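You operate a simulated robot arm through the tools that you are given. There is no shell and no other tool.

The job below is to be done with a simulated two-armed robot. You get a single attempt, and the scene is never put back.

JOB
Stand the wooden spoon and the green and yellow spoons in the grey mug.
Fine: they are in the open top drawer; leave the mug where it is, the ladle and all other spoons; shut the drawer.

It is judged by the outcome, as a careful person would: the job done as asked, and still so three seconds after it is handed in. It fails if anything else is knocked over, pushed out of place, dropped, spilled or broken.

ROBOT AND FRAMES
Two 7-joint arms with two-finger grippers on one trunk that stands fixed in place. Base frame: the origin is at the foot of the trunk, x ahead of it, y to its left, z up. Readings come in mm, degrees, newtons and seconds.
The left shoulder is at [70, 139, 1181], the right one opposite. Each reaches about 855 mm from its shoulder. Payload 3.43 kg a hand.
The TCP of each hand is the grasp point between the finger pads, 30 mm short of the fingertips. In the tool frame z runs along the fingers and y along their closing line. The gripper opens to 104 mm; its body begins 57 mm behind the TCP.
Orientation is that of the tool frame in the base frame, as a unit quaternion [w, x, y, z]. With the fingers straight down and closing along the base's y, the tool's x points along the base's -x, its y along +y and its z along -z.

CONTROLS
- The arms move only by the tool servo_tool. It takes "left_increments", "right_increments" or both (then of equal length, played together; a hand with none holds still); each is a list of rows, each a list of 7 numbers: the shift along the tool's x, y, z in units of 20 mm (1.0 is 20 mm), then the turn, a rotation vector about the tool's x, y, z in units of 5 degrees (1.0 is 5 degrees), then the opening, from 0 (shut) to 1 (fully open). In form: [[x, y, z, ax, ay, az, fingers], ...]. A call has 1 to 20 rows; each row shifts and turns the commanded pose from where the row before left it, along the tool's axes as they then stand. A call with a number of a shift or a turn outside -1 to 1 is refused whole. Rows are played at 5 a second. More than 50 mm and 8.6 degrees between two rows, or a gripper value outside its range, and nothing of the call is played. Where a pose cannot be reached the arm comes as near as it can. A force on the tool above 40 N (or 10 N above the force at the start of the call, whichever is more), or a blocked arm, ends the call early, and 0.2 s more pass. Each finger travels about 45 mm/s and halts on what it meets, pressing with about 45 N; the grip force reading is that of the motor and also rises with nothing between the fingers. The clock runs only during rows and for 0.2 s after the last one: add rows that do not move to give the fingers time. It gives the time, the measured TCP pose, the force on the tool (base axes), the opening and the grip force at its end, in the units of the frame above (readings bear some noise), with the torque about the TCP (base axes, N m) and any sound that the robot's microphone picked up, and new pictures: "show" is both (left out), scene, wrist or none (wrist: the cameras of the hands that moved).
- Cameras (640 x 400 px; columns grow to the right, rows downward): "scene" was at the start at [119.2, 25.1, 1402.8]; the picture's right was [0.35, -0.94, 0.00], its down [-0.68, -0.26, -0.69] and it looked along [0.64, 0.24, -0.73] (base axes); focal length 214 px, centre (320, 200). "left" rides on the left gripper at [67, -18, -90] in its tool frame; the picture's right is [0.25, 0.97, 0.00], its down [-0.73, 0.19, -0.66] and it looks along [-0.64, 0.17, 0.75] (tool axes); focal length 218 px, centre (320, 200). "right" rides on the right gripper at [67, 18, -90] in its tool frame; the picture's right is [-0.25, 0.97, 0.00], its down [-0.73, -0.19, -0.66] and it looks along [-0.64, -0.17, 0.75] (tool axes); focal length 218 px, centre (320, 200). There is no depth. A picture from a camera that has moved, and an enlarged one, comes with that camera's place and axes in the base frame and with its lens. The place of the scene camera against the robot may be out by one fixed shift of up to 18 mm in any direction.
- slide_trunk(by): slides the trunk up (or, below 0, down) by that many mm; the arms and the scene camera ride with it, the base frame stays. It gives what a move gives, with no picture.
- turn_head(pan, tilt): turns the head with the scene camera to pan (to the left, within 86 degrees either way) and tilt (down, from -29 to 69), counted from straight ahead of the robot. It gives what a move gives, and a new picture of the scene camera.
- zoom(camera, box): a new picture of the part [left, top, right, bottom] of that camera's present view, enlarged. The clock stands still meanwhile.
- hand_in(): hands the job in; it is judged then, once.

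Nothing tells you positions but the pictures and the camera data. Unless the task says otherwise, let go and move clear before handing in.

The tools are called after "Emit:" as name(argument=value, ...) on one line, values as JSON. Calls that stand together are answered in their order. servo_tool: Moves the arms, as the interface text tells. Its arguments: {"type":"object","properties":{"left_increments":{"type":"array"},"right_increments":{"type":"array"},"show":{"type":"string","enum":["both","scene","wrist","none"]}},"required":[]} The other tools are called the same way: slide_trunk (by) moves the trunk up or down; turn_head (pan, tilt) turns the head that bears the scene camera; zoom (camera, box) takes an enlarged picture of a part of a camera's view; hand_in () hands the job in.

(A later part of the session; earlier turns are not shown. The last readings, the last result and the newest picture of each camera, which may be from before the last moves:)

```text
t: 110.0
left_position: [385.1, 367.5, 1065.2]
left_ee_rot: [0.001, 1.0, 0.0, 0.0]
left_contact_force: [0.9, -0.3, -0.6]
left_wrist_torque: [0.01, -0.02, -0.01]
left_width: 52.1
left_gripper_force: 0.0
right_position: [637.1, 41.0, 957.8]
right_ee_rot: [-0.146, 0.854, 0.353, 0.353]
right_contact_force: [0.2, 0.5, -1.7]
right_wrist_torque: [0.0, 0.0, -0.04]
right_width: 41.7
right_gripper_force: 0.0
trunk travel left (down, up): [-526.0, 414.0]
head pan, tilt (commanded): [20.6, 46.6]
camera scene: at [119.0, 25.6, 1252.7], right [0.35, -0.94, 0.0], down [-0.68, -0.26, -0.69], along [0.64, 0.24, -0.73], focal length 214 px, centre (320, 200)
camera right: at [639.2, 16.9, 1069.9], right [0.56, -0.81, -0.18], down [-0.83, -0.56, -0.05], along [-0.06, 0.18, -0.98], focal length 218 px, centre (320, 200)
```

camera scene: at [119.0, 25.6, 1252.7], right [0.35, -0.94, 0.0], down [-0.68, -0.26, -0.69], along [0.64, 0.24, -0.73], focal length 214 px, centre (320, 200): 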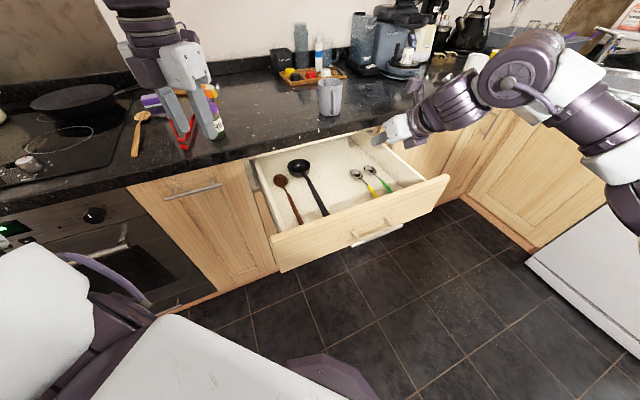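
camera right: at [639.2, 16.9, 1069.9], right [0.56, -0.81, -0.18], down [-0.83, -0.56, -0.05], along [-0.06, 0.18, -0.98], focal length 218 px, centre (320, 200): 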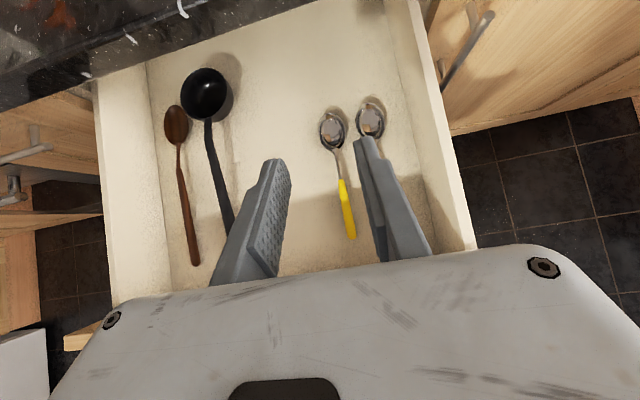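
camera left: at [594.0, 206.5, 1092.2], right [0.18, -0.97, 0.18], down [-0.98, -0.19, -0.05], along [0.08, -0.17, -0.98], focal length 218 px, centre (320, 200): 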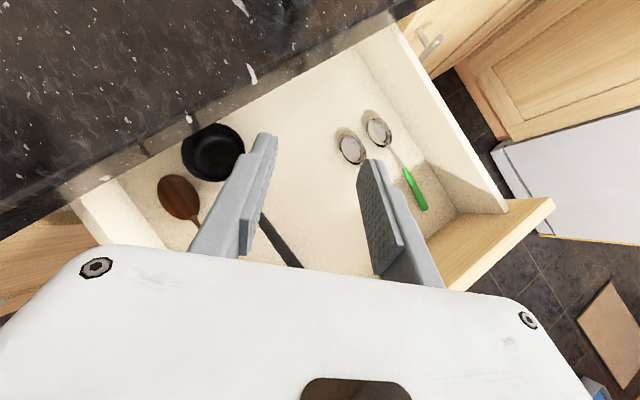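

All spoons are in clear view: yellow from u≈428 to 612 along v≈422. I'll zoom for details of the walls, the front panel and the ladle.

Emit:
zoom(camera="right", box=[80, 40, 280, 300])

Emit:
zoom(camera="right", box=[260, 60, 500, 270])

```text
1.54 times, centred on (180, 170) of right
camera zoom: at [639.2, 16.9, 1069.9], right [0.56, -0.81, -0.18], down [-0.83, -0.56, -0.05], along [-0.06, 0.18, -0.98], focal length 336 px, centre (535, 246)
```

zoom: 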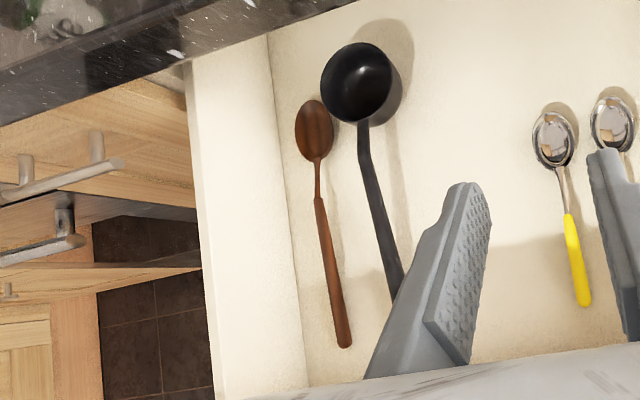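

```text
1.90 times, centred on (380, 165) of right
camera zoom: at [639.2, 16.9, 1069.9], right [0.56, -0.81, -0.18], down [-0.83, -0.56, -0.05], along [-0.06, 0.18, -0.98], focal length 416 px, centre (206, 267)
```

zoom: 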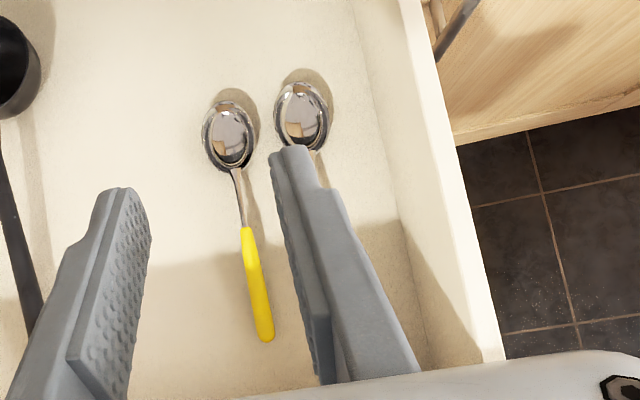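

The yellow handle is plastic, about 15 mm wide, from u≈428 to 511. I'll lower the right hand over it and reduce the pitch to 15° on the way down, with a narrower opening so the green spoon isn't touched.

Emit:
servo_tool(right_increments=[[-0.636, 0, 0.636, 0, 0, 0, 0.32], [-0.636, 0, 0.636, 0, 0, 0, 0.32], [-0.636, 0, 0.636, 0, 0, 0, 0.32], [-0.636, 0, 0.636, 0, 0, 0, 0.32], [-0.636, 0, 0.636, 0, 0, 0, 0.32], [-0.09, 0, 0.32, 0, -1, 0, 0.32], [-0.09, 0, 0.32, 0, -1, 0, 0.32], [-0.09, 0, 0.32, 0, -1, 0, 0.32], [-0.09, 0, 0.32, 0, -1, 0, 0.32], [-0.09, 0, 0.32, 0, -1, 0, 0.32], [-0.09, 0, 0.32, 0, -1, 0, 0.32], [0, 0, 0, 0, 0, 0, 0.32]], show="both")

```text
t: 112.6
left_position: [385.4, 367.4, 1065.3]
left_ee_rot: [-0.001, 1.0, 0.001, 0.0]
left_contact_force: [-0.1, 0.0, -0.3]
left_wrist_torque: [0.02, -0.02, -0.02]
left_width: 51.9
left_gripper_force: 0.0
right_position: [647.6, 48.2, 830.6]
right_ee_rot: [-0.051, 0.916, 0.379, 0.12]
right_contact_force: [-0.4, -0.3, -0.5]
right_wrist_torque: [0.03, -0.02, -0.01]
right_width: 33.1
right_gripper_force: 0.1
trunk travel left (down, up): [-526.0, 414.0]
head pan, tilt (commanded): [20.6, 46.6]
camera scene: at [119.2, 24.1, 1252.8], right [0.35, -0.94, 0.0], down [-0.68, -0.26, -0.69], along [0.64, 0.24, -0.73], focal length 214 px, centre (320, 200)
camera right: at [689.3, 65.2, 936.0], right [0.51, -0.86, -0.07], down [-0.75, -0.48, 0.45], along [-0.41, -0.18, -0.89], focal length 218 px, centre (320, 200)
```

scene: 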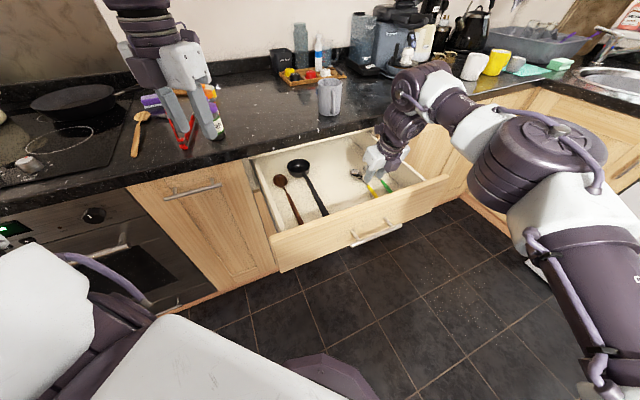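
right: 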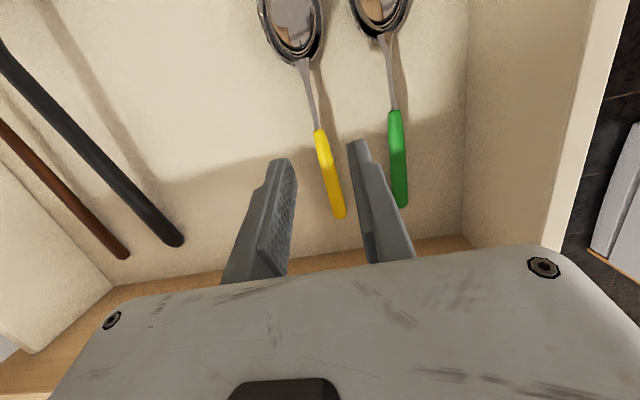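

The hand is well centred over the yellow handle (handle v≈422.4, hand 423.8). I'll shift it by 1.4 mm and go down in decreasing steps, watching the contact force.

Emit:
servo_tool(right_increments=[[-0.129, -0.07, 0.483, 0, 0, 0, 0.32], [-0.129, 0, 0.483, 0, 0, 0, 0.32], [-0.129, 0, 0.483, 0, 0, 0, 0.32], [-0.052, 0, 0.193, 0, 0, 0, 0.32], [0, 0, 0, 0, 0, 0, 0.32]], show="wrist")

```text
t: 113.8
left_position: [384.4, 367.9, 1066.4]
left_ee_rot: [0.0, 1.0, -0.001, 0.0]
left_contact_force: [0.3, -0.2, 0.6]
left_wrist_torque: [-0.01, 0.02, 0.0]
left_width: 51.9
left_gripper_force: 0.1
right_position: [645.5, 49.8, 797.5]
right_ee_rot: [-0.05, 0.916, 0.379, 0.12]
right_contact_force: [0.1, 0.4, 0.0]
right_wrist_torque: [0.02, -0.02, -0.01]
right_width: 33.5
right_gripper_force: 0.0
trunk travel left (down, up): [-526.0, 414.0]
head pan, tilt (commanded): [20.6, 46.6]
camera right: at [688.2, 67.3, 901.6], right [0.51, -0.86, -0.07], down [-0.75, -0.48, 0.45], along [-0.41, -0.18, -0.89], focal length 218 px, centre (320, 200)
```

right: 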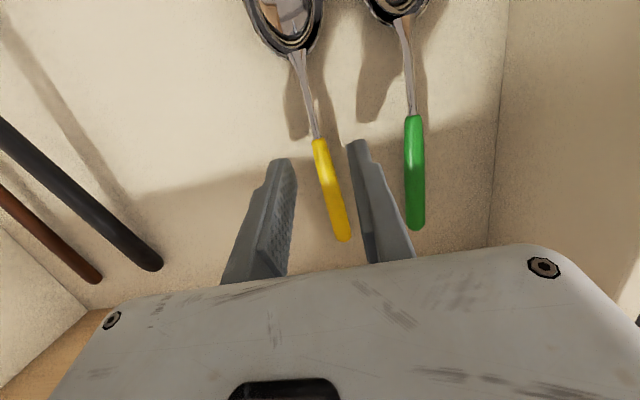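

The yellow handle is now between the fingers. I'll go down the last millimetres in small steps until the fingertips nearly touch the drawer floor.

Emit:
servo_tool(right_increments=[[-0.032, 0, 0.121, 0, 0, 0, 0.32], [-0.032, 0, 0.121, 0, 0, 0, 0.32], [-0.032, 0, 0.121, 0, 0, 0, 0.32], [0, 0, 0, 0, 0, 0, 0.32]], show="none")

Emit:
zoom(camera="right", box=[200, 80, 480, 280])

```text
t: 114.8
left_position: [386.2, 368.4, 1065.7]
left_ee_rot: [0.0, 1.0, 0.0, 0.0]
left_contact_force: [0.4, 0.1, 0.0]
left_wrist_torque: [0.01, -0.01, 0.0]
left_width: 52.1
left_gripper_force: 0.1
right_position: [646.3, 50.1, 789.5]
right_ee_rot: [-0.05, 0.916, 0.38, 0.12]
right_contact_force: [0.6, 0.5, -0.2]
right_wrist_torque: [0.0, 0.0, -0.01]
right_width: 33.2
right_gripper_force: 0.1
trunk travel left (down, up): [-526.0, 414.0]
head pan, tilt (commanded): [20.6, 46.6]
```

```text
2.00 times, centred on (340, 180) of right
camera zoom: at [688.4, 66.9, 894.4], right [0.51, -0.86, -0.07], down [-0.75, -0.48, 0.45], along [-0.41, -0.18, -0.89], focal length 436 px, centre (280, 240)
```

zoom: 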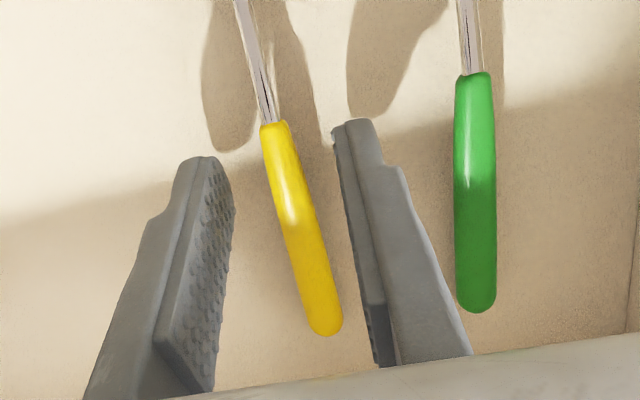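

There's no contact yet and the fingertip shadows are still a little apart from the tips. Two more small steps down.

Emit:
servo_tool(right_increments=[[-0.026, 0, 0.097, 0, 0, 0, 0.32], [-0.026, 0, 0.097, 0, 0, 0, 0.32], [0, 0, 0, 0, 0, 0, 0.32]], show="none")

Emit:
zoom(camera="right", box=[200, 80, 480, 280])

```text
t: 115.6
left_position: [386.0, 367.2, 1066.0]
left_ee_rot: [0.0, 1.0, 0.0, 0.0]
left_contact_force: [0.3, -0.1, 0.5]
left_wrist_torque: [-0.08, 0.0, 0.03]
left_width: 52.0
left_gripper_force: 0.1
right_position: [646.4, 50.9, 786.1]
right_ee_rot: [-0.05, 0.916, 0.38, 0.121]
right_contact_force: [-0.3, -0.4, 0.5]
right_wrist_torque: [-0.02, 0.02, -0.02]
right_width: 33.2
right_gripper_force: 0.0
trunk travel left (down, up): [-526.0, 414.0]
head pan, tilt (commanded): [20.6, 46.6]
```

```text
2.00 times, centred on (340, 180) of right
camera zoom: at [688.1, 66.9, 890.7], right [0.51, -0.86, -0.07], down [-0.75, -0.48, 0.45], along [-0.41, -0.18, -0.89], focal length 436 px, centre (280, 240)
```

zoom: 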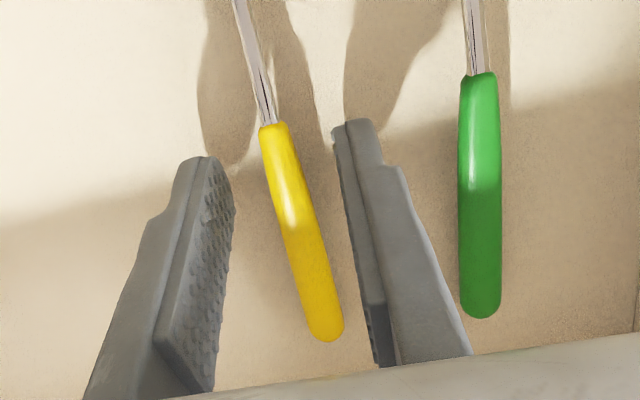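

Still no contact; I'll go a touch lower and look at the force again.

Emit:
servo_tool(right_increments=[[-0.026, 0, 0.097, 0, 0, 0, 0.32], [-0.026, 0, 0.097, 0, 0, 0, 0.32], [0, 0, 0, 0, 0, 0, 0.32]], show="none")

```text
t: 116.4
left_position: [384.7, 367.5, 1064.6]
left_ee_rot: [-0.001, 1.0, 0.0, 0.0]
left_contact_force: [-0.4, -0.2, 0.2]
left_wrist_torque: [0.0, -0.04, 0.01]
left_width: 52.0
left_gripper_force: 0.0
right_position: [646.0, 50.5, 783.1]
right_ee_rot: [-0.051, 0.916, 0.379, 0.121]
right_contact_force: [0.4, 0.2, -0.6]
right_wrist_torque: [0.03, 0.01, -0.02]
right_width: 33.2
right_gripper_force: 0.0
trunk travel left (down, up): [-526.0, 414.0]
head pan, tilt (commanded): [20.6, 46.6]
```

The handle is now well inside the pads (about 23 mm past the TCP). I'll close on it.

Emit:
servo_tool(right_increments=[[0, 0, 0, 0, 0, 0, 0.2], [0, 0, 0, 0, 0, 0, 0.1], [0, 0, 0, 0, 0, 0, 0], [0, 0, 0, 0, 0, 0, 0], [0, 0, 0, 0, 0, 0, 0]], show="wrist")

```text
t: 117.6
left_position: [385.6, 368.1, 1065.6]
left_ee_rot: [0.0, 1.0, 0.0, 0.001]
left_contact_force: [0.2, -0.5, 0.2]
left_wrist_torque: [0.01, 0.0, 0.01]
left_width: 52.2
left_gripper_force: 0.2
right_position: [645.9, 49.7, 782.3]
right_ee_rot: [-0.05, 0.916, 0.379, 0.121]
right_contact_force: [1.1, 0.1, -0.2]
right_wrist_torque: [-0.01, 0.01, 0.01]
right_width: 8.0
right_gripper_force: 42.2
trunk travel left (down, up): [-526.0, 414.0]
head pan, tilt (commanded): [20.6, 46.6]
camera right: at [688.1, 67.1, 886.5], right [0.51, -0.86, -0.07], down [-0.75, -0.48, 0.45], along [-0.41, -0.18, -0.89], focal length 218 px, centre (320, 200)
```

right: 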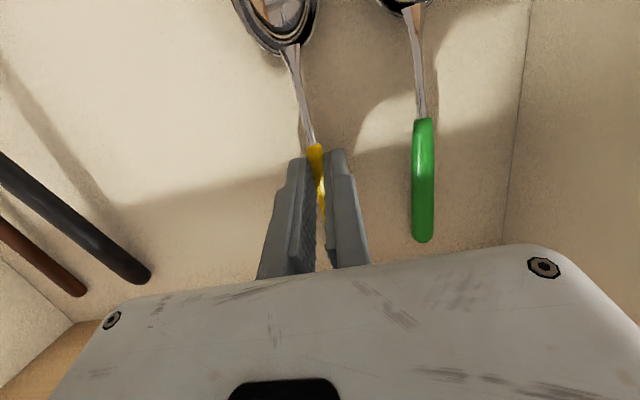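

I have the yellow handle (8 mm between the pads, 42 N). I'll lift it 30 mm and check that it comes along.

Emit:
servo_tool(right_increments=[[0.129, 0, -0.483, 0, 0, 0, 0], [0.129, 0, -0.483, 0, 0, 0, 0], [0.129, 0, -0.483, 0, 0, 0, 0], [0, 0, 0, 0, 0, 0, 0]], show="both")

```text
t: 118.6
left_position: [386.0, 369.4, 1064.9]
left_ee_rot: [-0.001, 1.0, -0.001, 0.0]
left_contact_force: [0.2, -0.2, 0.5]
left_wrist_torque: [-0.03, -0.03, 0.0]
left_width: 52.1
left_gripper_force: 0.0
right_position: [646.2, 49.3, 811.7]
right_ee_rot: [-0.051, 0.916, 0.38, 0.121]
right_contact_force: [-0.2, 0.3, -1.0]
right_wrist_torque: [-0.01, -0.02, -0.02]
right_width: 7.9
right_gripper_force: 41.7
trunk travel left (down, up): [-526.0, 414.0]
head pan, tilt (commanded): [20.6, 46.6]
camera scene: at [119.4, 25.1, 1252.7], right [0.35, -0.94, 0.0], down [-0.68, -0.26, -0.69], along [0.64, 0.24, -0.73], focal length 214 px, centre (320, 200)
camera right: at [687.9, 67.1, 915.9], right [0.51, -0.86, -0.07], down [-0.75, -0.48, 0.45], along [-0.41, -0.18, -0.89], focal length 218 px, centre (320, 200)
```

scene: 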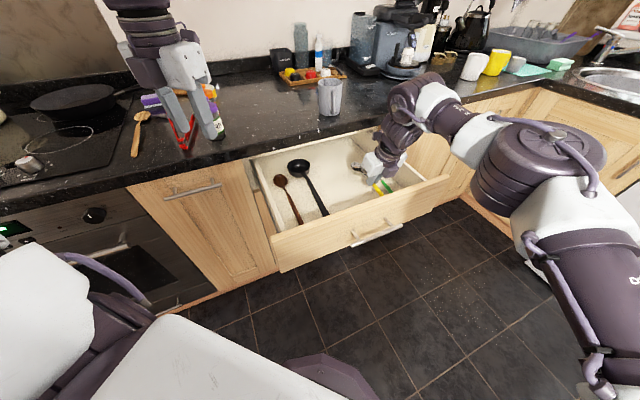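
right: 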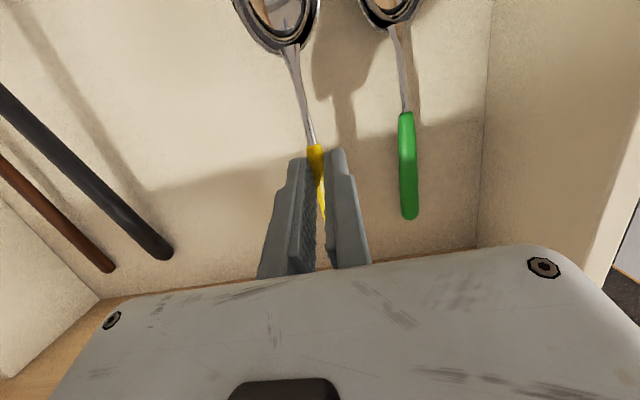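

The spoon is held firmly and came up. Next I'll raise it while rotating the hand from 15° to 100° pitch, which swings the bowl up and leaves the handle pointing down, all in place above the drawer.

Emit:
servo_tool(right_increments=[[0.155, 0, -0.58, 0, 1, 0, 0], [0.205, 0, -0.564, 0, 1, 0, 0], [0.254, 0, -0.544, 0, 1, 0, 0], [0.3, 0, -0.52, 0, 1, 0, 0], [0.344, 0, -0.491, 0, 1, 0, 0], [0.386, 0, -0.46, 0, 1, 0, 0], [0.424, 0, -0.424, 0, 1, 0, 0], [0.46, 0, -0.386, 0, 1, 0, 0], [0.491, 0, -0.344, 0, 1, 0, 0], [0.52, 0, -0.3, 0, 1, 0, 0], [0.544, 0, -0.254, 0, 1, 0, 0], [0.564, 0, -0.205, 0, 1, 0, 0], [0.58, 0, -0.155, 0, 1, 0, 0], [0.591, 0, -0.104, 0, 1, 0, 0], [0.598, 0, -0.052, 0, 1, 0, 0], [0.6, 0, 0, 0, 1, 0, 0], [0.598, 0, 0.052, 0, 1, 0, 0], [0, 0, 0, 0, 0, 0, 0]], show="both")

```text
t: 122.4
left_position: [385.2, 367.7, 1065.9]
left_ee_rot: [-0.001, 1.0, 0.001, 0.0]
left_contact_force: [1.0, 0.0, 0.1]
left_wrist_torque: [0.0, 0.0, 0.03]
left_width: 52.2
left_gripper_force: 0.1
right_position: [645.1, 49.0, 1017.6]
right_ee_rot: [-0.293, 0.594, 0.245, 0.708]
right_contact_force: [0.0, -0.4, -1.4]
right_wrist_torque: [-0.01, 0.0, -0.02]
right_width: 8.1
right_gripper_force: 42.2
trunk travel left (down, up): [-526.0, 414.0]
head pan, tilt (commanded): [20.6, 46.6]
camera scene: at [119.2, 25.0, 1252.7], right [0.35, -0.94, 0.0], down [-0.68, -0.26, -0.69], along [0.64, 0.24, -0.73], focal length 214 px, centre (320, 200)
camera right: at [587.0, -34.1, 1068.1], right [0.71, -0.65, -0.25], down [-0.5, -0.23, -0.83], along [0.49, 0.72, -0.49], focal length 218 px, centre (320, 200)
```

scene: 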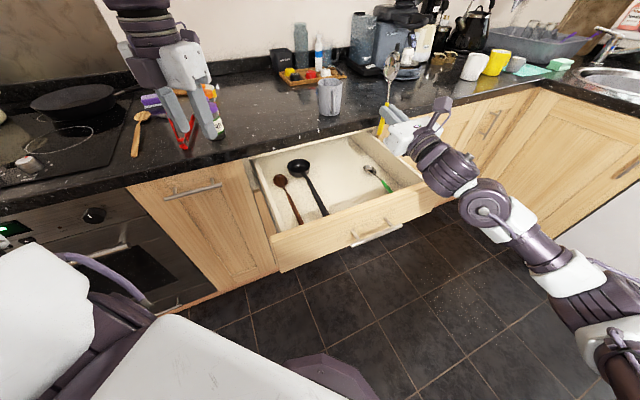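
right: 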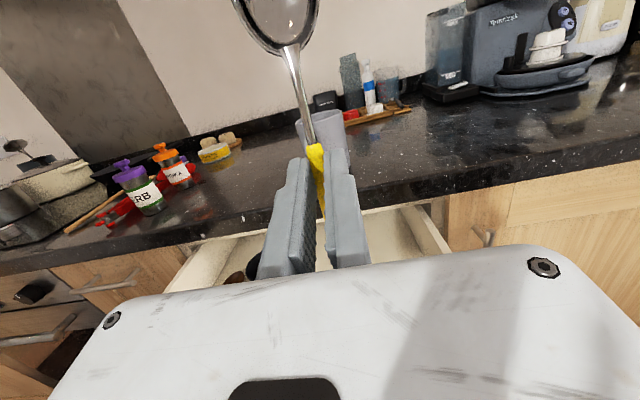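

The spoon now stands upright in the hand with the bowl up. I'll raise it 120 mm more, turn the hand to azimuth 33° (straight at the mug from this shoulder), and lower the trunk 40 mm to keep reach at the mug.

Emit:
servo_tool(right_increments=[[0.985, 0, 0.174, 0, 0, 0, 0], [0.985, 0, 0.174, 0, 0, 0, 0], [0.985, 0, 0.174, 0, 0, 0, 0], [0.985, 0, 0.174, 0, 0, 0, 0], [0.985, 0, 0.174, 0, 0, 0, 0], [0.985, 0, 0.174, 0, 0, 0, 0], [0, 0, 0, -0.788, 0, -0.139, 0], [0, 0, 0, -0.788, 0, -0.139, 0], [0, 0, 0, -0.788, 0, -0.139, 0], [0, 0, 0, 0, 0, 0, 0]], show="none")

Emit:
slide_trunk(by=-40)

```text
t: 124.6
left_position: [385.0, 367.8, 1065.0]
left_ee_rot: [-0.001, 1.0, 0.0, 0.0]
left_contact_force: [0.8, 0.2, 0.5]
left_wrist_torque: [0.0, 0.01, 0.01]
left_width: 52.2
left_gripper_force: 0.0
right_position: [646.4, 47.8, 1136.8]
right_ee_rot: [-0.217, 0.617, 0.182, 0.735]
right_contact_force: [0.4, 0.0, -0.7]
right_wrist_torque: [-0.01, 0.01, 0.01]
right_width: 8.1
right_gripper_force: 41.4
trunk travel left (down, up): [-526.0, 414.0]
head pan, tilt (commanded): [20.6, 46.6]
```

```text
t: 125.4
left_position: [384.9, 367.1, 1025.3]
left_ee_rot: [-0.002, 1.0, 0.0, 0.0]
left_contact_force: [-0.5, 0.3, 0.3]
left_wrist_torque: [0.04, -0.05, -0.02]
left_width: 51.6
left_gripper_force: 0.2
right_position: [646.1, 48.5, 1096.5]
right_ee_rot: [-0.218, 0.616, 0.183, 0.734]
right_contact_force: [-0.2, 0.6, -1.0]
right_wrist_torque: [0.0, 0.05, 0.03]
right_width: 8.0
right_gripper_force: 42.1
trunk travel left (down, up): [-486.0, 454.0]
head pan, tilt (commanded): [20.6, 46.6]
```

Everything is holding. Now I'll carry the spoon forward, with the handle tip well above the rim, most of the way to the mug, and check the picture.

Emit:
servo_tool(right_increments=[[-0.164, -0.318, 0.931, 0, 0, 0, 0], [-0.164, -0.318, 0.931, 0, 0, 0, 0], [-0.164, -0.318, 0.931, 0, 0, 0, 0], [-0.164, -0.318, 0.931, 0, 0, 0, 0], [-0.164, -0.318, 0.931, 0, 0, 0, 0], [-0.164, -0.318, 0.931, 0, 0, 0, 0], [-0.164, -0.318, 0.931, 0, 0, 0, 0], [-0.164, -0.318, 0.931, 0, 0, 0, 0], [-0.164, -0.318, 0.931, 0, 0, 0, 0], [0, 0, 0, 0, 0, 0, 0]], show="both")

```text
t: 127.6
left_position: [385.9, 366.7, 1024.1]
left_ee_rot: [-0.002, 1.0, 0.0, 0.0]
left_contact_force: [0.4, -1.0, 0.2]
left_wrist_torque: [0.0, -0.02, 0.02]
left_width: 52.0
left_gripper_force: 0.1
right_position: [757.9, 188.7, 1095.5]
right_ee_rot: [-0.218, 0.617, 0.182, 0.734]
right_contact_force: [-1.0, 0.6, -0.5]
right_wrist_torque: [-0.04, -0.02, 0.0]
right_width: 8.2
right_gripper_force: 42.1
trunk travel left (down, up): [-486.0, 454.0]
head pan, tilt (commanded): [20.6, 46.6]
camera scene: at [119.2, 24.5, 1212.7], right [0.35, -0.94, 0.0], down [-0.68, -0.26, -0.69], along [0.64, 0.24, -0.73], focal length 214 px, centre (320, 200)
camera right: at [682.7, 120.3, 1146.6], right [0.56, -0.79, -0.25], down [-0.54, -0.12, -0.83], along [0.63, 0.6, -0.49], focal length 218 px, centre (320, 200)
```

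scene: 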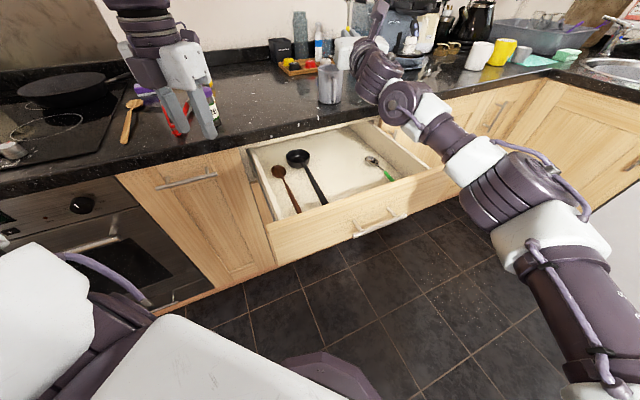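
right: 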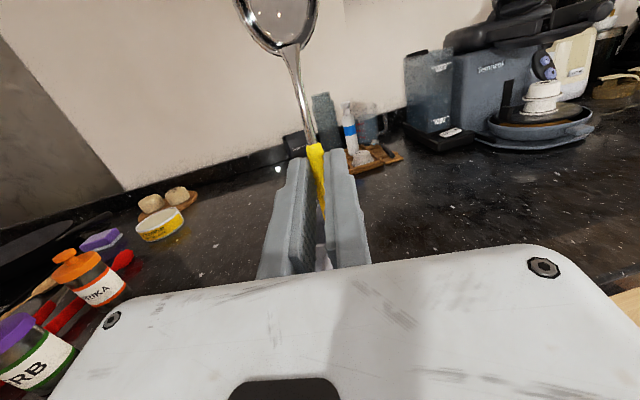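

No limit so far. I'll go the remaining 57 mm to stand over the mug, still above the rim.

Emit:
servo_tool(right_increments=[[-0.164, -0.327, 0.929, 0, 0, 0, 0], [-0.164, -0.327, 0.929, 0, 0, 0, 0], [-0.164, -0.327, 0.929, 0, 0, 0, 0], [0, 0, 0, 0, 0, 0, 0]], show="both")

Emit:
zoom(camera="scene", box=[280, 0, 440, 120])

```text
t: 128.6
left_position: [386.3, 367.0, 1026.1]
left_ee_rot: [-0.001, 1.0, 0.0, -0.001]
left_contact_force: [0.7, 0.5, 0.2]
left_wrist_torque: [0.03, -0.01, 0.02]
left_width: 51.9
left_gripper_force: 0.1
right_position: [792.6, 234.9, 1095.0]
right_ee_rot: [-0.218, 0.616, 0.182, 0.734]
right_contact_force: [0.2, -0.9, 0.2]
right_wrist_torque: [-0.04, 0.01, 0.02]
right_width: 8.0
right_gripper_force: 42.2
right hand out of reach, approached as far as the arm can: row 3
trunk travel left (down, up): [-486.0, 454.0]
head pan, tilt (commanded): [20.6, 46.6]
camera scene: at [119.7, 23.9, 1212.7], right [0.35, -0.94, 0.0], down [-0.68, -0.26, -0.69], along [0.64, 0.24, -0.73], focal length 214 px, centre (320, 200)
camera right: at [717.9, 166.4, 1145.7], right [0.56, -0.79, -0.25], down [-0.54, -0.12, -0.83], along [0.62, 0.6, -0.49], focal length 218 px, centre (320, 200)
```

scene: 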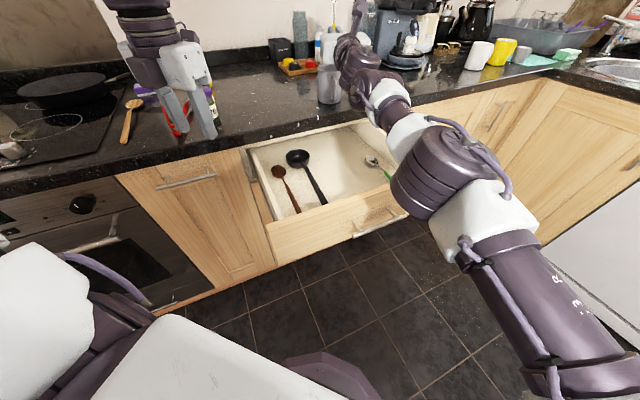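
right: 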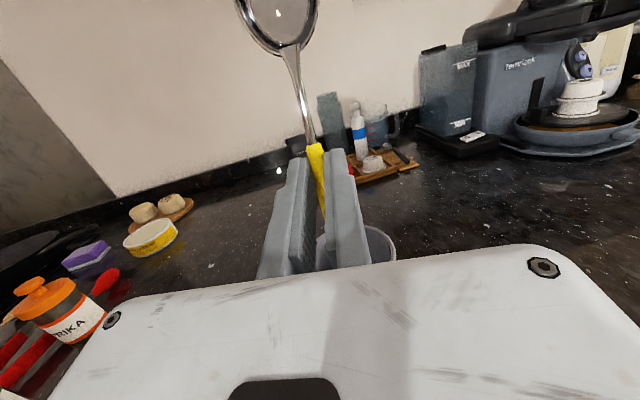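

```text
3.33 times, centred on (360, 60) of scene
camera zoom: at [119.7, 23.9, 1212.7], right [0.35, -0.94, 0.0], down [-0.68, -0.26, -0.69], along [0.64, 0.24, -0.73], focal length 715 px, centre (187, 667)
```

zoom: 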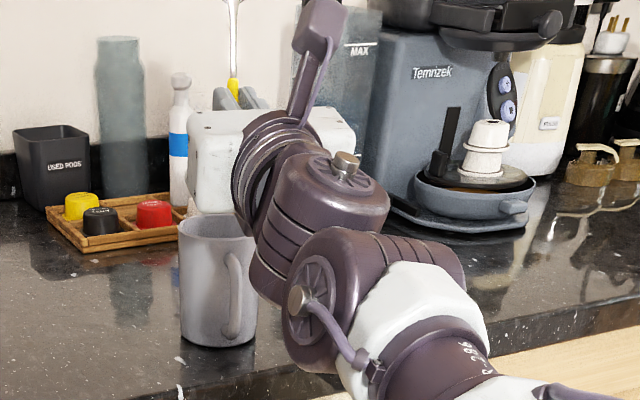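

The spoon is over the mug: by calculation the grip is 23 mm on the near side of the mug's centre and centred sideways. I'll zoom in to verify against the visible rim.

Emit:
zoom(camera="right", box=[240, 130, 440, 280])

```text
2.67 times, centred on (340, 205) of right
camera zoom: at [717.9, 166.4, 1145.7], right [0.56, -0.79, -0.25], down [-0.54, -0.12, -0.83], along [0.62, 0.6, -0.49], focal length 582 px, centre (267, 187)
```

zoom: 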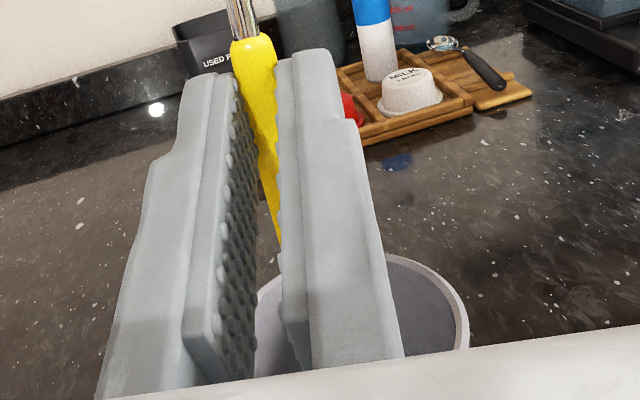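

The spoon's tip has only a few millimetres of margin at the near rim, so I want a side view before lowering. I'll bring the left hand up level with its camera looking toward the mug, keeping it well left of the right arm.

Emit:
servo_tool(left_increments=[[0.5, 0.1, 0, 0, 1, 0, 1], [0.498, 0.1, 0.044, 0, 1, 0, 1], [0.492, 0.1, 0.087, 0, 1, 0, 1], [0.483, 0.1, 0.129, 0, 1, 0, 1], [0.47, 0.1, 0.171, 0, 1, 0, 1], [0.453, 0.1, 0.211, 0, 1, 0, 1], [0.433, 0.1, 0.25, 0, 1, 0, 1], [0.41, 0.1, 0.287, 0, 1, 0, 1], [0.383, 0.1, 0.321, 0, 1, 0, 1], [0.354, 0.1, 0.354, 0, 1, 0, 1], [0.321, 0.1, 0.383, 0, 1, 0, 1], [0.287, 0.1, 0.41, 0, 1, 0, 1], [0.25, 0.1, 0.433, 0, 1, 0, 1], [0.211, 0.1, 0.453, 0, 1, 0, 1], [0.171, 0.1, 0.47, 0, 1, 0, 1], [0.129, 0.1, 0.483, 0, 1, 0, 1], [0.087, 0.1, 0.492, 0, 1, 0, 1], [0.044, 0.1, 0.498, 0, 1, 0, 1], [0, 0, 0, 0, 0, 0, 1]], show="both")

```text
t: 132.6
left_position: [565.4, 331.4, 1024.7]
left_ee_rot: [-0.002, 0.707, 0.001, 0.707]
left_contact_force: [-0.8, -0.2, -0.4]
left_wrist_torque: [0.02, 0.04, -0.03]
left_width: 104.2
left_gripper_force: 0.1
right_position: [790.9, 236.5, 1094.9]
right_ee_rot: [-0.218, 0.617, 0.183, 0.734]
right_contact_force: [-0.2, -0.6, -0.9]
right_wrist_torque: [0.02, 0.01, -0.01]
right_width: 8.1
right_gripper_force: 42.0
trunk travel left (down, up): [-486.0, 454.0]
head pan, tilt (commanded): [20.6, 46.6]
camera scene: at [118.7, 24.8, 1212.8], right [0.35, -0.94, 0.0], down [-0.68, -0.26, -0.69], along [0.64, 0.24, -0.73], focal length 214 px, centre (320, 200)
camera left: at [475.6, 349.4, 1091.3], right [0.0, -0.97, 0.25], down [-0.66, -0.19, -0.73], along [0.75, -0.16, -0.64], focal length 218 px, centre (320, 200)
```

scene: 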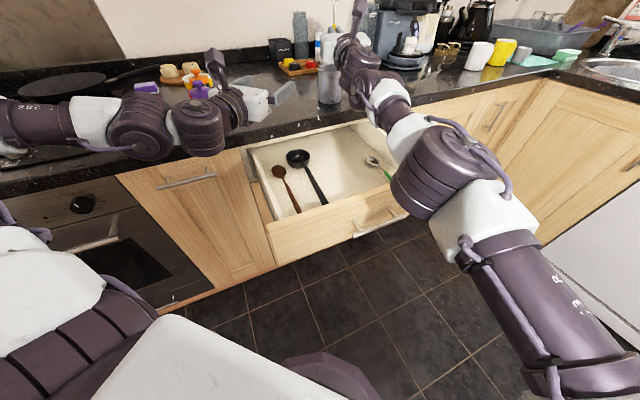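
left: 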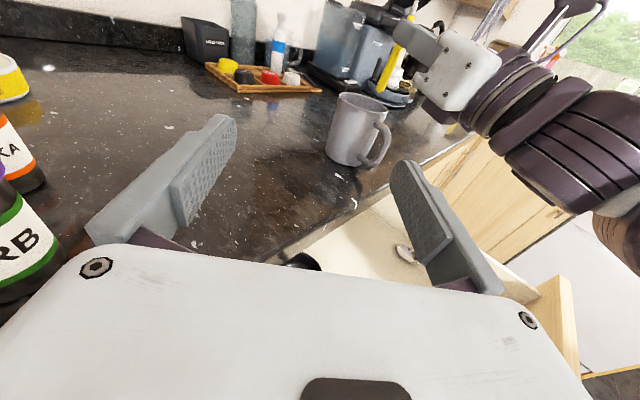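

This gives a clear side view of the mug and the spoon above it. I'll zoom in.

Emit:
zoom(camera="left", box=[310, 20, 470, 180])

```text
2.50 times, centred on (390, 100) of left
camera zoom: at [475.6, 349.4, 1091.3], right [0.0, -0.97, 0.25], down [-0.66, -0.19, -0.73], along [0.75, -0.16, -0.64], focal length 546 px, centre (145, 450)
```

zoom: 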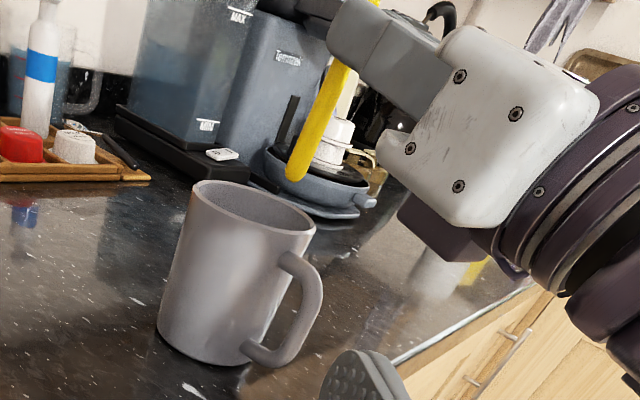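

From this side view the handle tip lies about 26 mm on the near side of the mug's centre (inner radius about 36), so it will enter. I'll shift it 2 mm right and start lowering, then check again.

Emit:
servo_tool(right_increments=[[-0.591, 0.1, -0.104, 0, 0, 0, 0], [-0.55, 0, 0.01, 0, 0, 0, 0], [-0.55, 0, 0.01, 0, 0, 0, 0], [0, 0, 0, 0, 0, 0, 0]], show="none")

Emit:
zoom(camera="left", box=[310, 20, 470, 180])

```text
t: 133.6
left_position: [565.2, 332.0, 1024.2]
left_ee_rot: [0.0, 0.707, 0.001, 0.707]
left_contact_force: [0.8, 0.1, -1.3]
left_wrist_torque: [-0.04, 0.07, -0.01]
left_width: 103.9
left_gripper_force: 0.0
right_position: [795.1, 234.8, 1060.7]
right_ee_rot: [-0.218, 0.616, 0.182, 0.735]
right_contact_force: [-0.8, 0.3, -0.3]
right_wrist_torque: [-0.02, 0.01, 0.02]
right_width: 8.0
right_gripper_force: 42.2
trunk travel left (down, up): [-486.0, 454.0]
head pan, tilt (commanded): [20.6, 46.6]
```

```text
2.50 times, centred on (390, 100) of left
camera zoom: at [476.0, 349.6, 1091.1], right [0.0, -0.97, 0.25], down [-0.66, -0.19, -0.73], along [0.75, -0.17, -0.64], focal length 546 px, centre (145, 450)
```

zoom: 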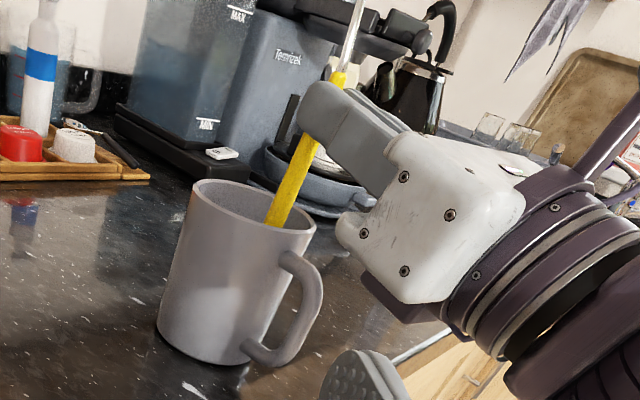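

The handle end has just entered the mug's mouth with no contact force. I'll lower it a further 40 mm in small steps.

Emit:
servo_tool(right_increments=[[-0.4925, 0, -0.087, 0, 0, 0, 0], [-0.4925, 0, -0.087, 0, 0, 0, 0], [-0.4925, 0, -0.087, 0, 0, 0, 0], [-0.3, 0, -0.053, 0, 0, 0, 0], [0, 0, 0, 0, 0, 0, 0]], show="none")

Emit:
zoom(camera="left", box=[310, 20, 470, 180])

```text
t: 134.8
left_position: [566.0, 331.2, 1024.4]
left_ee_rot: [-0.001, 0.708, -0.001, 0.706]
left_contact_force: [0.1, 0.7, 0.1]
left_wrist_torque: [-0.01, 0.02, 0.02]
left_width: 104.2
left_gripper_force: 0.0
right_position: [794.8, 235.2, 1026.7]
right_ee_rot: [-0.218, 0.617, 0.183, 0.734]
right_contact_force: [-0.2, -1.6, -0.1]
right_wrist_torque: [-0.03, 0.04, 0.01]
right_width: 8.3
right_gripper_force: 42.1
trunk travel left (down, up): [-486.0, 454.0]
head pan, tilt (commanded): [20.6, 46.6]
```

```text
2.50 times, centred on (390, 100) of left
camera zoom: at [476.1, 349.6, 1091.0], right [0.0, -0.97, 0.25], down [-0.66, -0.19, -0.73], along [0.75, -0.17, -0.64], focal length 546 px, centre (145, 450)
```

zoom: 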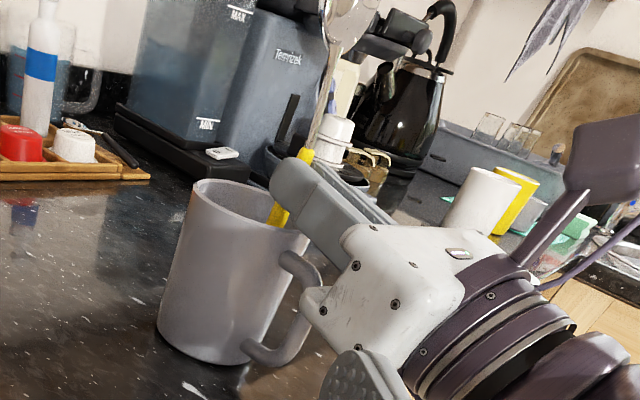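

The handle is about 36 mm inside the mug with no contact. I'll lower 6 mm more and then open the fingers in steps so the spoon drops in gently.

Emit:
servo_tool(right_increments=[[-0.2955, 0, -0.052, 0, 0, 0, 0], [0, 0, 0, 0, 0, 0, 0], [0, 0, 0, 0, 0, 0, 0.1], [0, 0, 0, 0, 0, 0, 0.15], [0, 0, 0, 0, 0, 0, 0.2], [0, 0, 0, 0, 0, 0, 0.3], [0, 0, 0, 0, 0, 0, 0.3], [0, 0, 0, 0, 0, 0, 0.3]], show="none")

Emit:
zoom(camera="left", box=[290, 0, 490, 180])

Emit:
zoom(camera="right", box=[160, 0, 480, 280])

```text
t: 136.6
left_position: [565.7, 331.5, 1023.9]
left_ee_rot: [-0.001, 0.708, -0.001, 0.706]
left_contact_force: [-0.5, -0.2, -0.1]
left_wrist_torque: [0.0, 0.01, -0.02]
left_width: 104.1
left_gripper_force: 0.1
right_position: [795.8, 235.9, 1019.4]
right_ee_rot: [-0.218, 0.616, 0.182, 0.735]
right_contact_force: [0.4, -0.6, 0.7]
right_wrist_torque: [0.03, 0.0, 0.0]
right_width: 31.2
right_gripper_force: 0.0
trunk travel left (down, up): [-486.0, 454.0]
head pan, tilt (commanded): [20.6, 46.6]
```

```text
2.22 times, centred on (390, 90) of left
camera zoom: at [476.1, 349.6, 1091.0], right [0.0, -0.97, 0.25], down [-0.66, -0.19, -0.73], along [0.75, -0.17, -0.64], focal length 485 px, centre (164, 444)
```

zoom: 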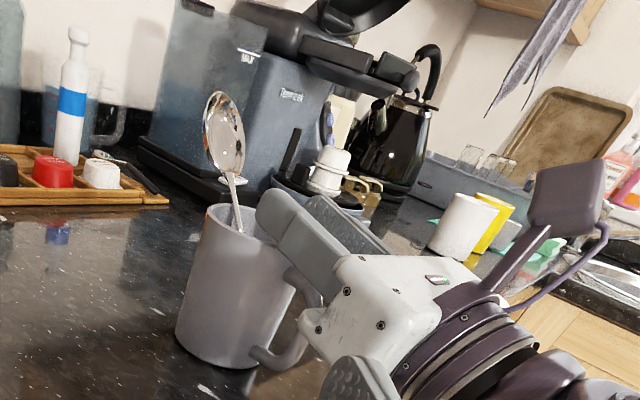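

```text
1.43 times, centred on (320, 140) of right
camera zoom: at [721.3, 166.5, 1071.5], right [0.56, -0.79, -0.25], down [-0.54, -0.12, -0.83], along [0.62, 0.6, -0.5], focal length 312 px, centre (320, 286)
```

zoom: 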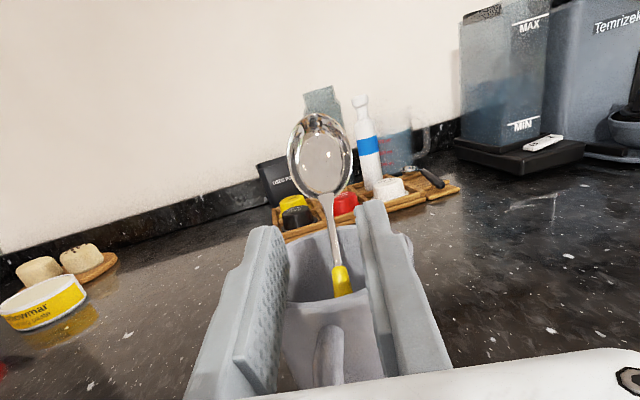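

The yellow spoon dropped in and stands in the mug. I'll open slightly more and back the hand straight out.

Emit:
servo_tool(right_increments=[[0.174, 0, -0.985, 0, 0, 0, 0.4], [0.2, 0, -0.98, 0, 0, 0, 0.4], [0.25, 0, -0.96, 0, 0, 0, 0.4], [0.3, 0, -0.95, 0, 0, 0, 0.4], [0.4, 0, -0.92, 0, 0, 0, 0.4], [0.4, 0, -0.92, 0, 0, 0, 0.4], [0, 0, 0, 0, 0, 0, 0.4]], show="both")

Emit:
zoom(camera="left", box=[290, 0, 490, 180])

```text
t: 138.2
left_position: [565.9, 332.9, 1024.3]
left_ee_rot: [0.0, 0.708, 0.0, 0.707]
left_contact_force: [-0.4, -0.4, 0.1]
left_wrist_torque: [0.03, 0.01, -0.03]
left_width: 104.1
left_gripper_force: 0.1
right_position: [696.7, 170.9, 1033.4]
right_ee_rot: [-0.217, 0.617, 0.182, 0.735]
right_contact_force: [0.0, 0.0, 0.6]
right_wrist_torque: [-0.04, 0.0, 0.02]
right_width: 41.6
right_gripper_force: 0.0
trunk travel left (down, up): [-486.0, 454.0]
head pan, tilt (commanded): [20.6, 46.6]
camera scene: at [119.4, 25.5, 1212.7], right [0.35, -0.94, 0.0], down [-0.68, -0.26, -0.69], along [0.64, 0.24, -0.73], focal length 214 px, centre (320, 200)
camera right: at [622.7, 102.9, 1084.5], right [0.56, -0.79, -0.25], down [-0.54, -0.12, -0.83], along [0.63, 0.6, -0.5], focal length 218 px, centre (320, 200)
```

scene: 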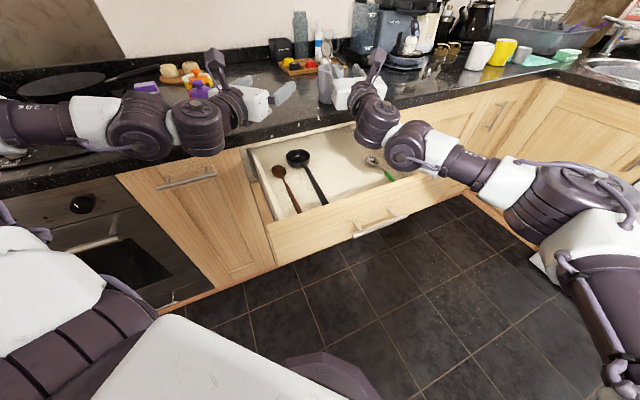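
right: 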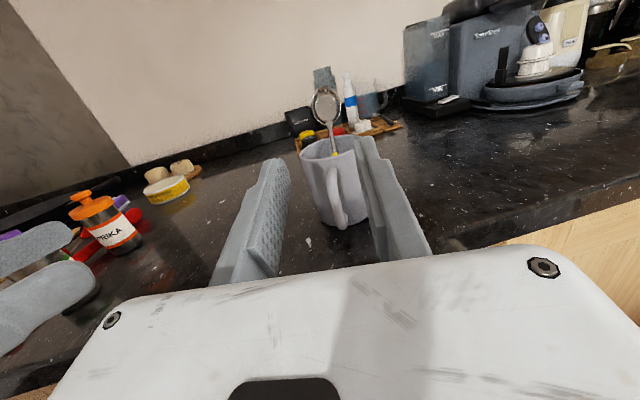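

```text
2.22 times, centred on (390, 90) of left
camera zoom: at [476.3, 349.9, 1090.8], right [0.0, -0.97, 0.25], down [-0.66, -0.19, -0.73], along [0.75, -0.17, -0.64], focal length 485 px, centre (164, 444)
```

zoom: 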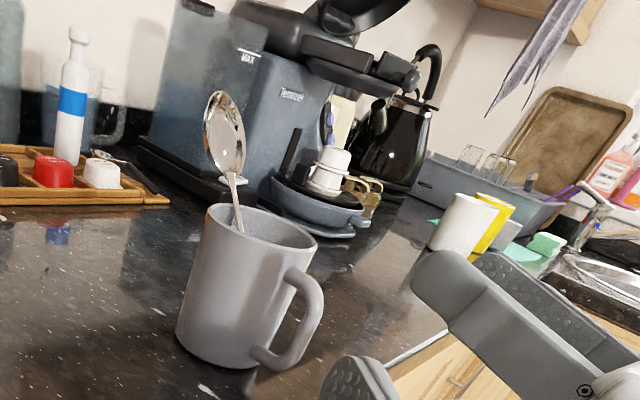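

The yellow spoon stays standing as the hand leaves. Next is the green one: I'll turn back to azimuth 45°, move over the green handle (v≈479) and pitch the hand down to 45°.

Emit:
servo_tool(right_increments=[[0, 0, 0, 0.788, 0, 0.139, 0.4], [0, 0, 0, 0.788, 0, 0.139, 0.4], [0, 0, 0, 0.788, 0, 0.139, 0.4], [0.165, 0.764, -0.936, 0, 0, 0, 0.4], [0.165, 0.764, -0.936, 0, 0, 0, 0.4], [0.165, 0.764, -0.936, 0, 0, 0, 0.4], [0.165, 0.764, -0.936, 0, 0, 0, 0.4], [0.165, 0.764, -0.936, 0, 0, 0, 0.4], [0.165, 0.764, -0.936, 0, 0, 0, 0.4], [0.165, 0.764, -0.936, 0, 0, 0, 0.4], [0, 0, 0, 0, 0, 0, 0.4]], show="none")

Emit:
servo_tool(right_increments=[[0, 0, 0, 0, -1, 0, 0.32], [0, 0, 0, 0, -1, 0, 0.32], [0, 0, 0, 0, -1, 0, 0.32], [0, 0, 0, 0, -1, 0, 0.32], [0, 0, 0, 0, -1, 0, 0.32], [0, 0, 0, 0, -1, 0, 0.32], [0, 0, 0, 0, -1, 0, 0.32], [0, 0, 0, 0, -1, 0, 0.32], [0, 0, 0, 0, -1, 0, 0.32], [0, 0, 0, 0, -1, 0, 0.32], [0, 0, 0, 0, -1, 0, 0.32], [0, 0, 0, 0, 0, 0, 0.32]], show="both")

```text
t: 140.6
left_position: [565.7, 332.3, 1025.4]
left_ee_rot: [0.0, 0.708, -0.001, 0.707]
left_contact_force: [0.2, 0.3, 0.1]
left_wrist_torque: [-0.02, -0.02, 0.0]
left_width: 104.3
left_gripper_force: 0.1
right_position: [678.0, 1.8, 1033.7]
right_ee_rot: [-0.294, 0.593, 0.247, 0.707]
right_contact_force: [-0.5, 0.8, -0.3]
right_wrist_torque: [0.01, 0.01, -0.01]
right_width: 41.5
right_gripper_force: 0.1
trunk travel left (down, up): [-486.0, 454.0]
head pan, tilt (commanded): [20.6, 46.6]
```

```text
t: 143.2
left_position: [566.1, 331.6, 1024.1]
left_ee_rot: [-0.001, 0.707, 0.0, 0.707]
left_contact_force: [0.3, -1.1, 0.3]
left_wrist_torque: [-0.01, -0.04, 0.0]
left_width: 104.1
left_gripper_force: 0.1
right_position: [678.2, -0.3, 1034.6]
right_ee_rot: [-0.146, 0.854, 0.353, 0.353]
right_contact_force: [0.0, 0.1, 0.6]
right_wrist_torque: [0.0, 0.04, -0.02]
right_width: 33.2
right_gripper_force: 0.0
trunk travel left (down, up): [-486.0, 454.0]
head pan, tilt (commanded): [20.6, 46.6]
camera scene: at [119.3, 24.4, 1212.7], right [0.35, -0.94, 0.0], down [-0.68, -0.26, -0.69], along [0.64, 0.24, -0.73], focal length 214 px, centre (320, 200)
camera right: at [679.4, -22.8, 1145.4], right [0.56, -0.81, -0.18], down [-0.83, -0.56, -0.05], along [-0.06, 0.18, -0.98], focal length 218 px, centre (320, 200)
```

scene: 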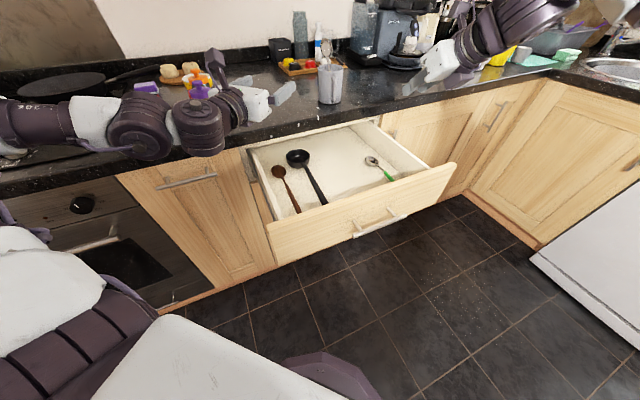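
right: 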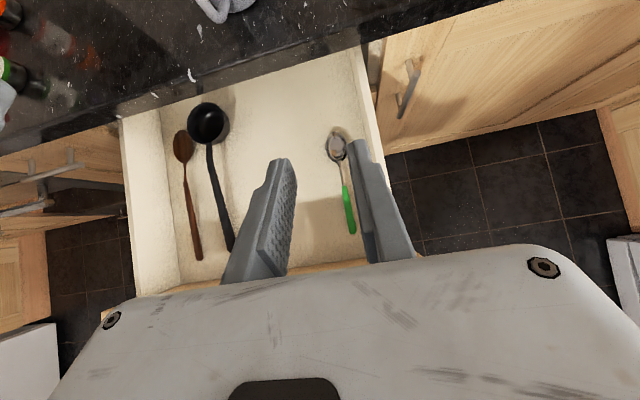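

The green handle lies along v≈477, from u≈428 to 509. I'll raise the trunk 40 mm again, then lower the hand over it and reduce the pitch to 16°, aiming at u≈482.

Emit:
slide_trunk(by=40)

Emit:
servo_tool(right_increments=[[-0.662, -0.115, 0.662, 0, 0, 0, 0.32], [-0.662, 0, 0.662, 0, 0, 0, 0.32], [-0.662, 0, 0.662, 0, 0, 0, 0.32], [-0.662, 0, 0.662, 0, 0, 0, 0.32], [-0.662, 0, 0.662, 0, 0, 0, 0.32], [-0.662, 0, 0.662, 0, 0, 0, 0.32], [-0.662, 0, 0.662, 0, 0, 0, 0.32], [-0.662, 0, 0.662, 0, 0, 0, 0.32], [-0.662, 0, 0.662, 0, 0, 0, 0.32], [-0.662, 0, 0.662, 0, 0, 0, 0.32], [-0.662, 0, 0.662, 0, 0, 0, 0.32], [-0.24, 0, 0.205, 0, -0.967, 0, 0.32], [-0.22, 0, 0.225, 0, -0.967, 0, 0.32], [-0.2, 0, 0.243, 0, -0.967, 0, 0.32], [-0.18, 0, 0.26, 0, -0.967, 0, 0.32], [-0.155, 0, 0.275, 0, -0.967, 0, 0.32], [-0.13, 0, 0.287, 0, -0.967, 0, 0.32], [0, 0, 0, 0, 0, 0, 0.32]], show="both")

```text
t: 144.1
left_position: [565.2, 331.2, 1064.9]
left_ee_rot: [0.0, 0.707, 0.0, 0.707]
left_contact_force: [-1.0, 0.1, -0.4]
left_wrist_torque: [0.02, -0.02, 0.01]
left_width: 103.9
left_gripper_force: 0.0
right_position: [677.8, 1.9, 1074.4]
right_ee_rot: [-0.147, 0.854, 0.352, 0.354]
right_contact_force: [0.2, 0.5, 0.6]
right_wrist_torque: [-0.01, 0.0, -0.01]
right_width: 33.3
right_gripper_force: 0.0
trunk travel left (down, up): [-526.0, 414.0]
head pan, tilt (commanded): [20.6, 46.6]
```

```text
t: 147.9
left_position: [565.3, 330.7, 1064.1]
left_ee_rot: [0.0, 0.707, -0.001, 0.707]
left_contact_force: [0.0, -0.4, 0.7]
left_wrist_torque: [-0.03, 0.02, 0.01]
left_width: 104.0
left_gripper_force: 0.1
right_position: [673.7, 1.0, 830.4]
right_ee_rot: [-0.053, 0.915, 0.379, 0.128]
right_contact_force: [-0.1, -0.7, -0.3]
right_wrist_torque: [0.02, -0.01, 0.01]
right_width: 33.5
right_gripper_force: 0.0
trunk travel left (down, up): [-526.0, 414.0]
head pan, tilt (commanded): [20.6, 46.6]
camera scene: at [119.2, 24.1, 1252.8], right [0.35, -0.94, 0.0], down [-0.68, -0.26, -0.69], along [0.64, 0.24, -0.73], focal length 214 px, centre (320, 200)
camera right: at [715.0, 16.1, 936.1], right [0.51, -0.86, -0.07], down [-0.76, -0.49, 0.43], along [-0.4, -0.17, -0.9], focal length 218 px, centre (320, 200)
```

scene: 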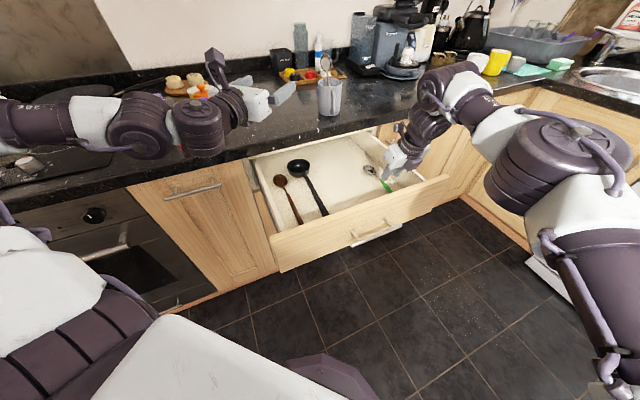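
right: 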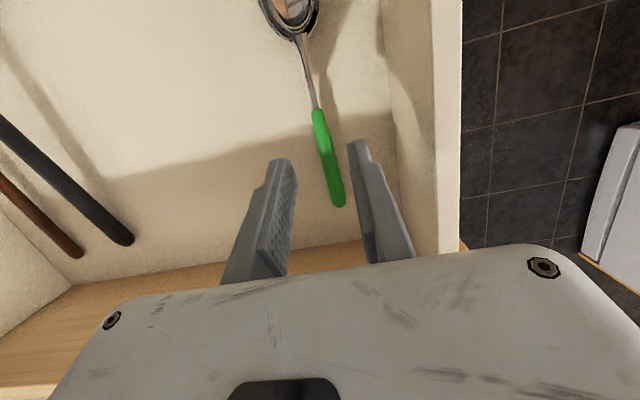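

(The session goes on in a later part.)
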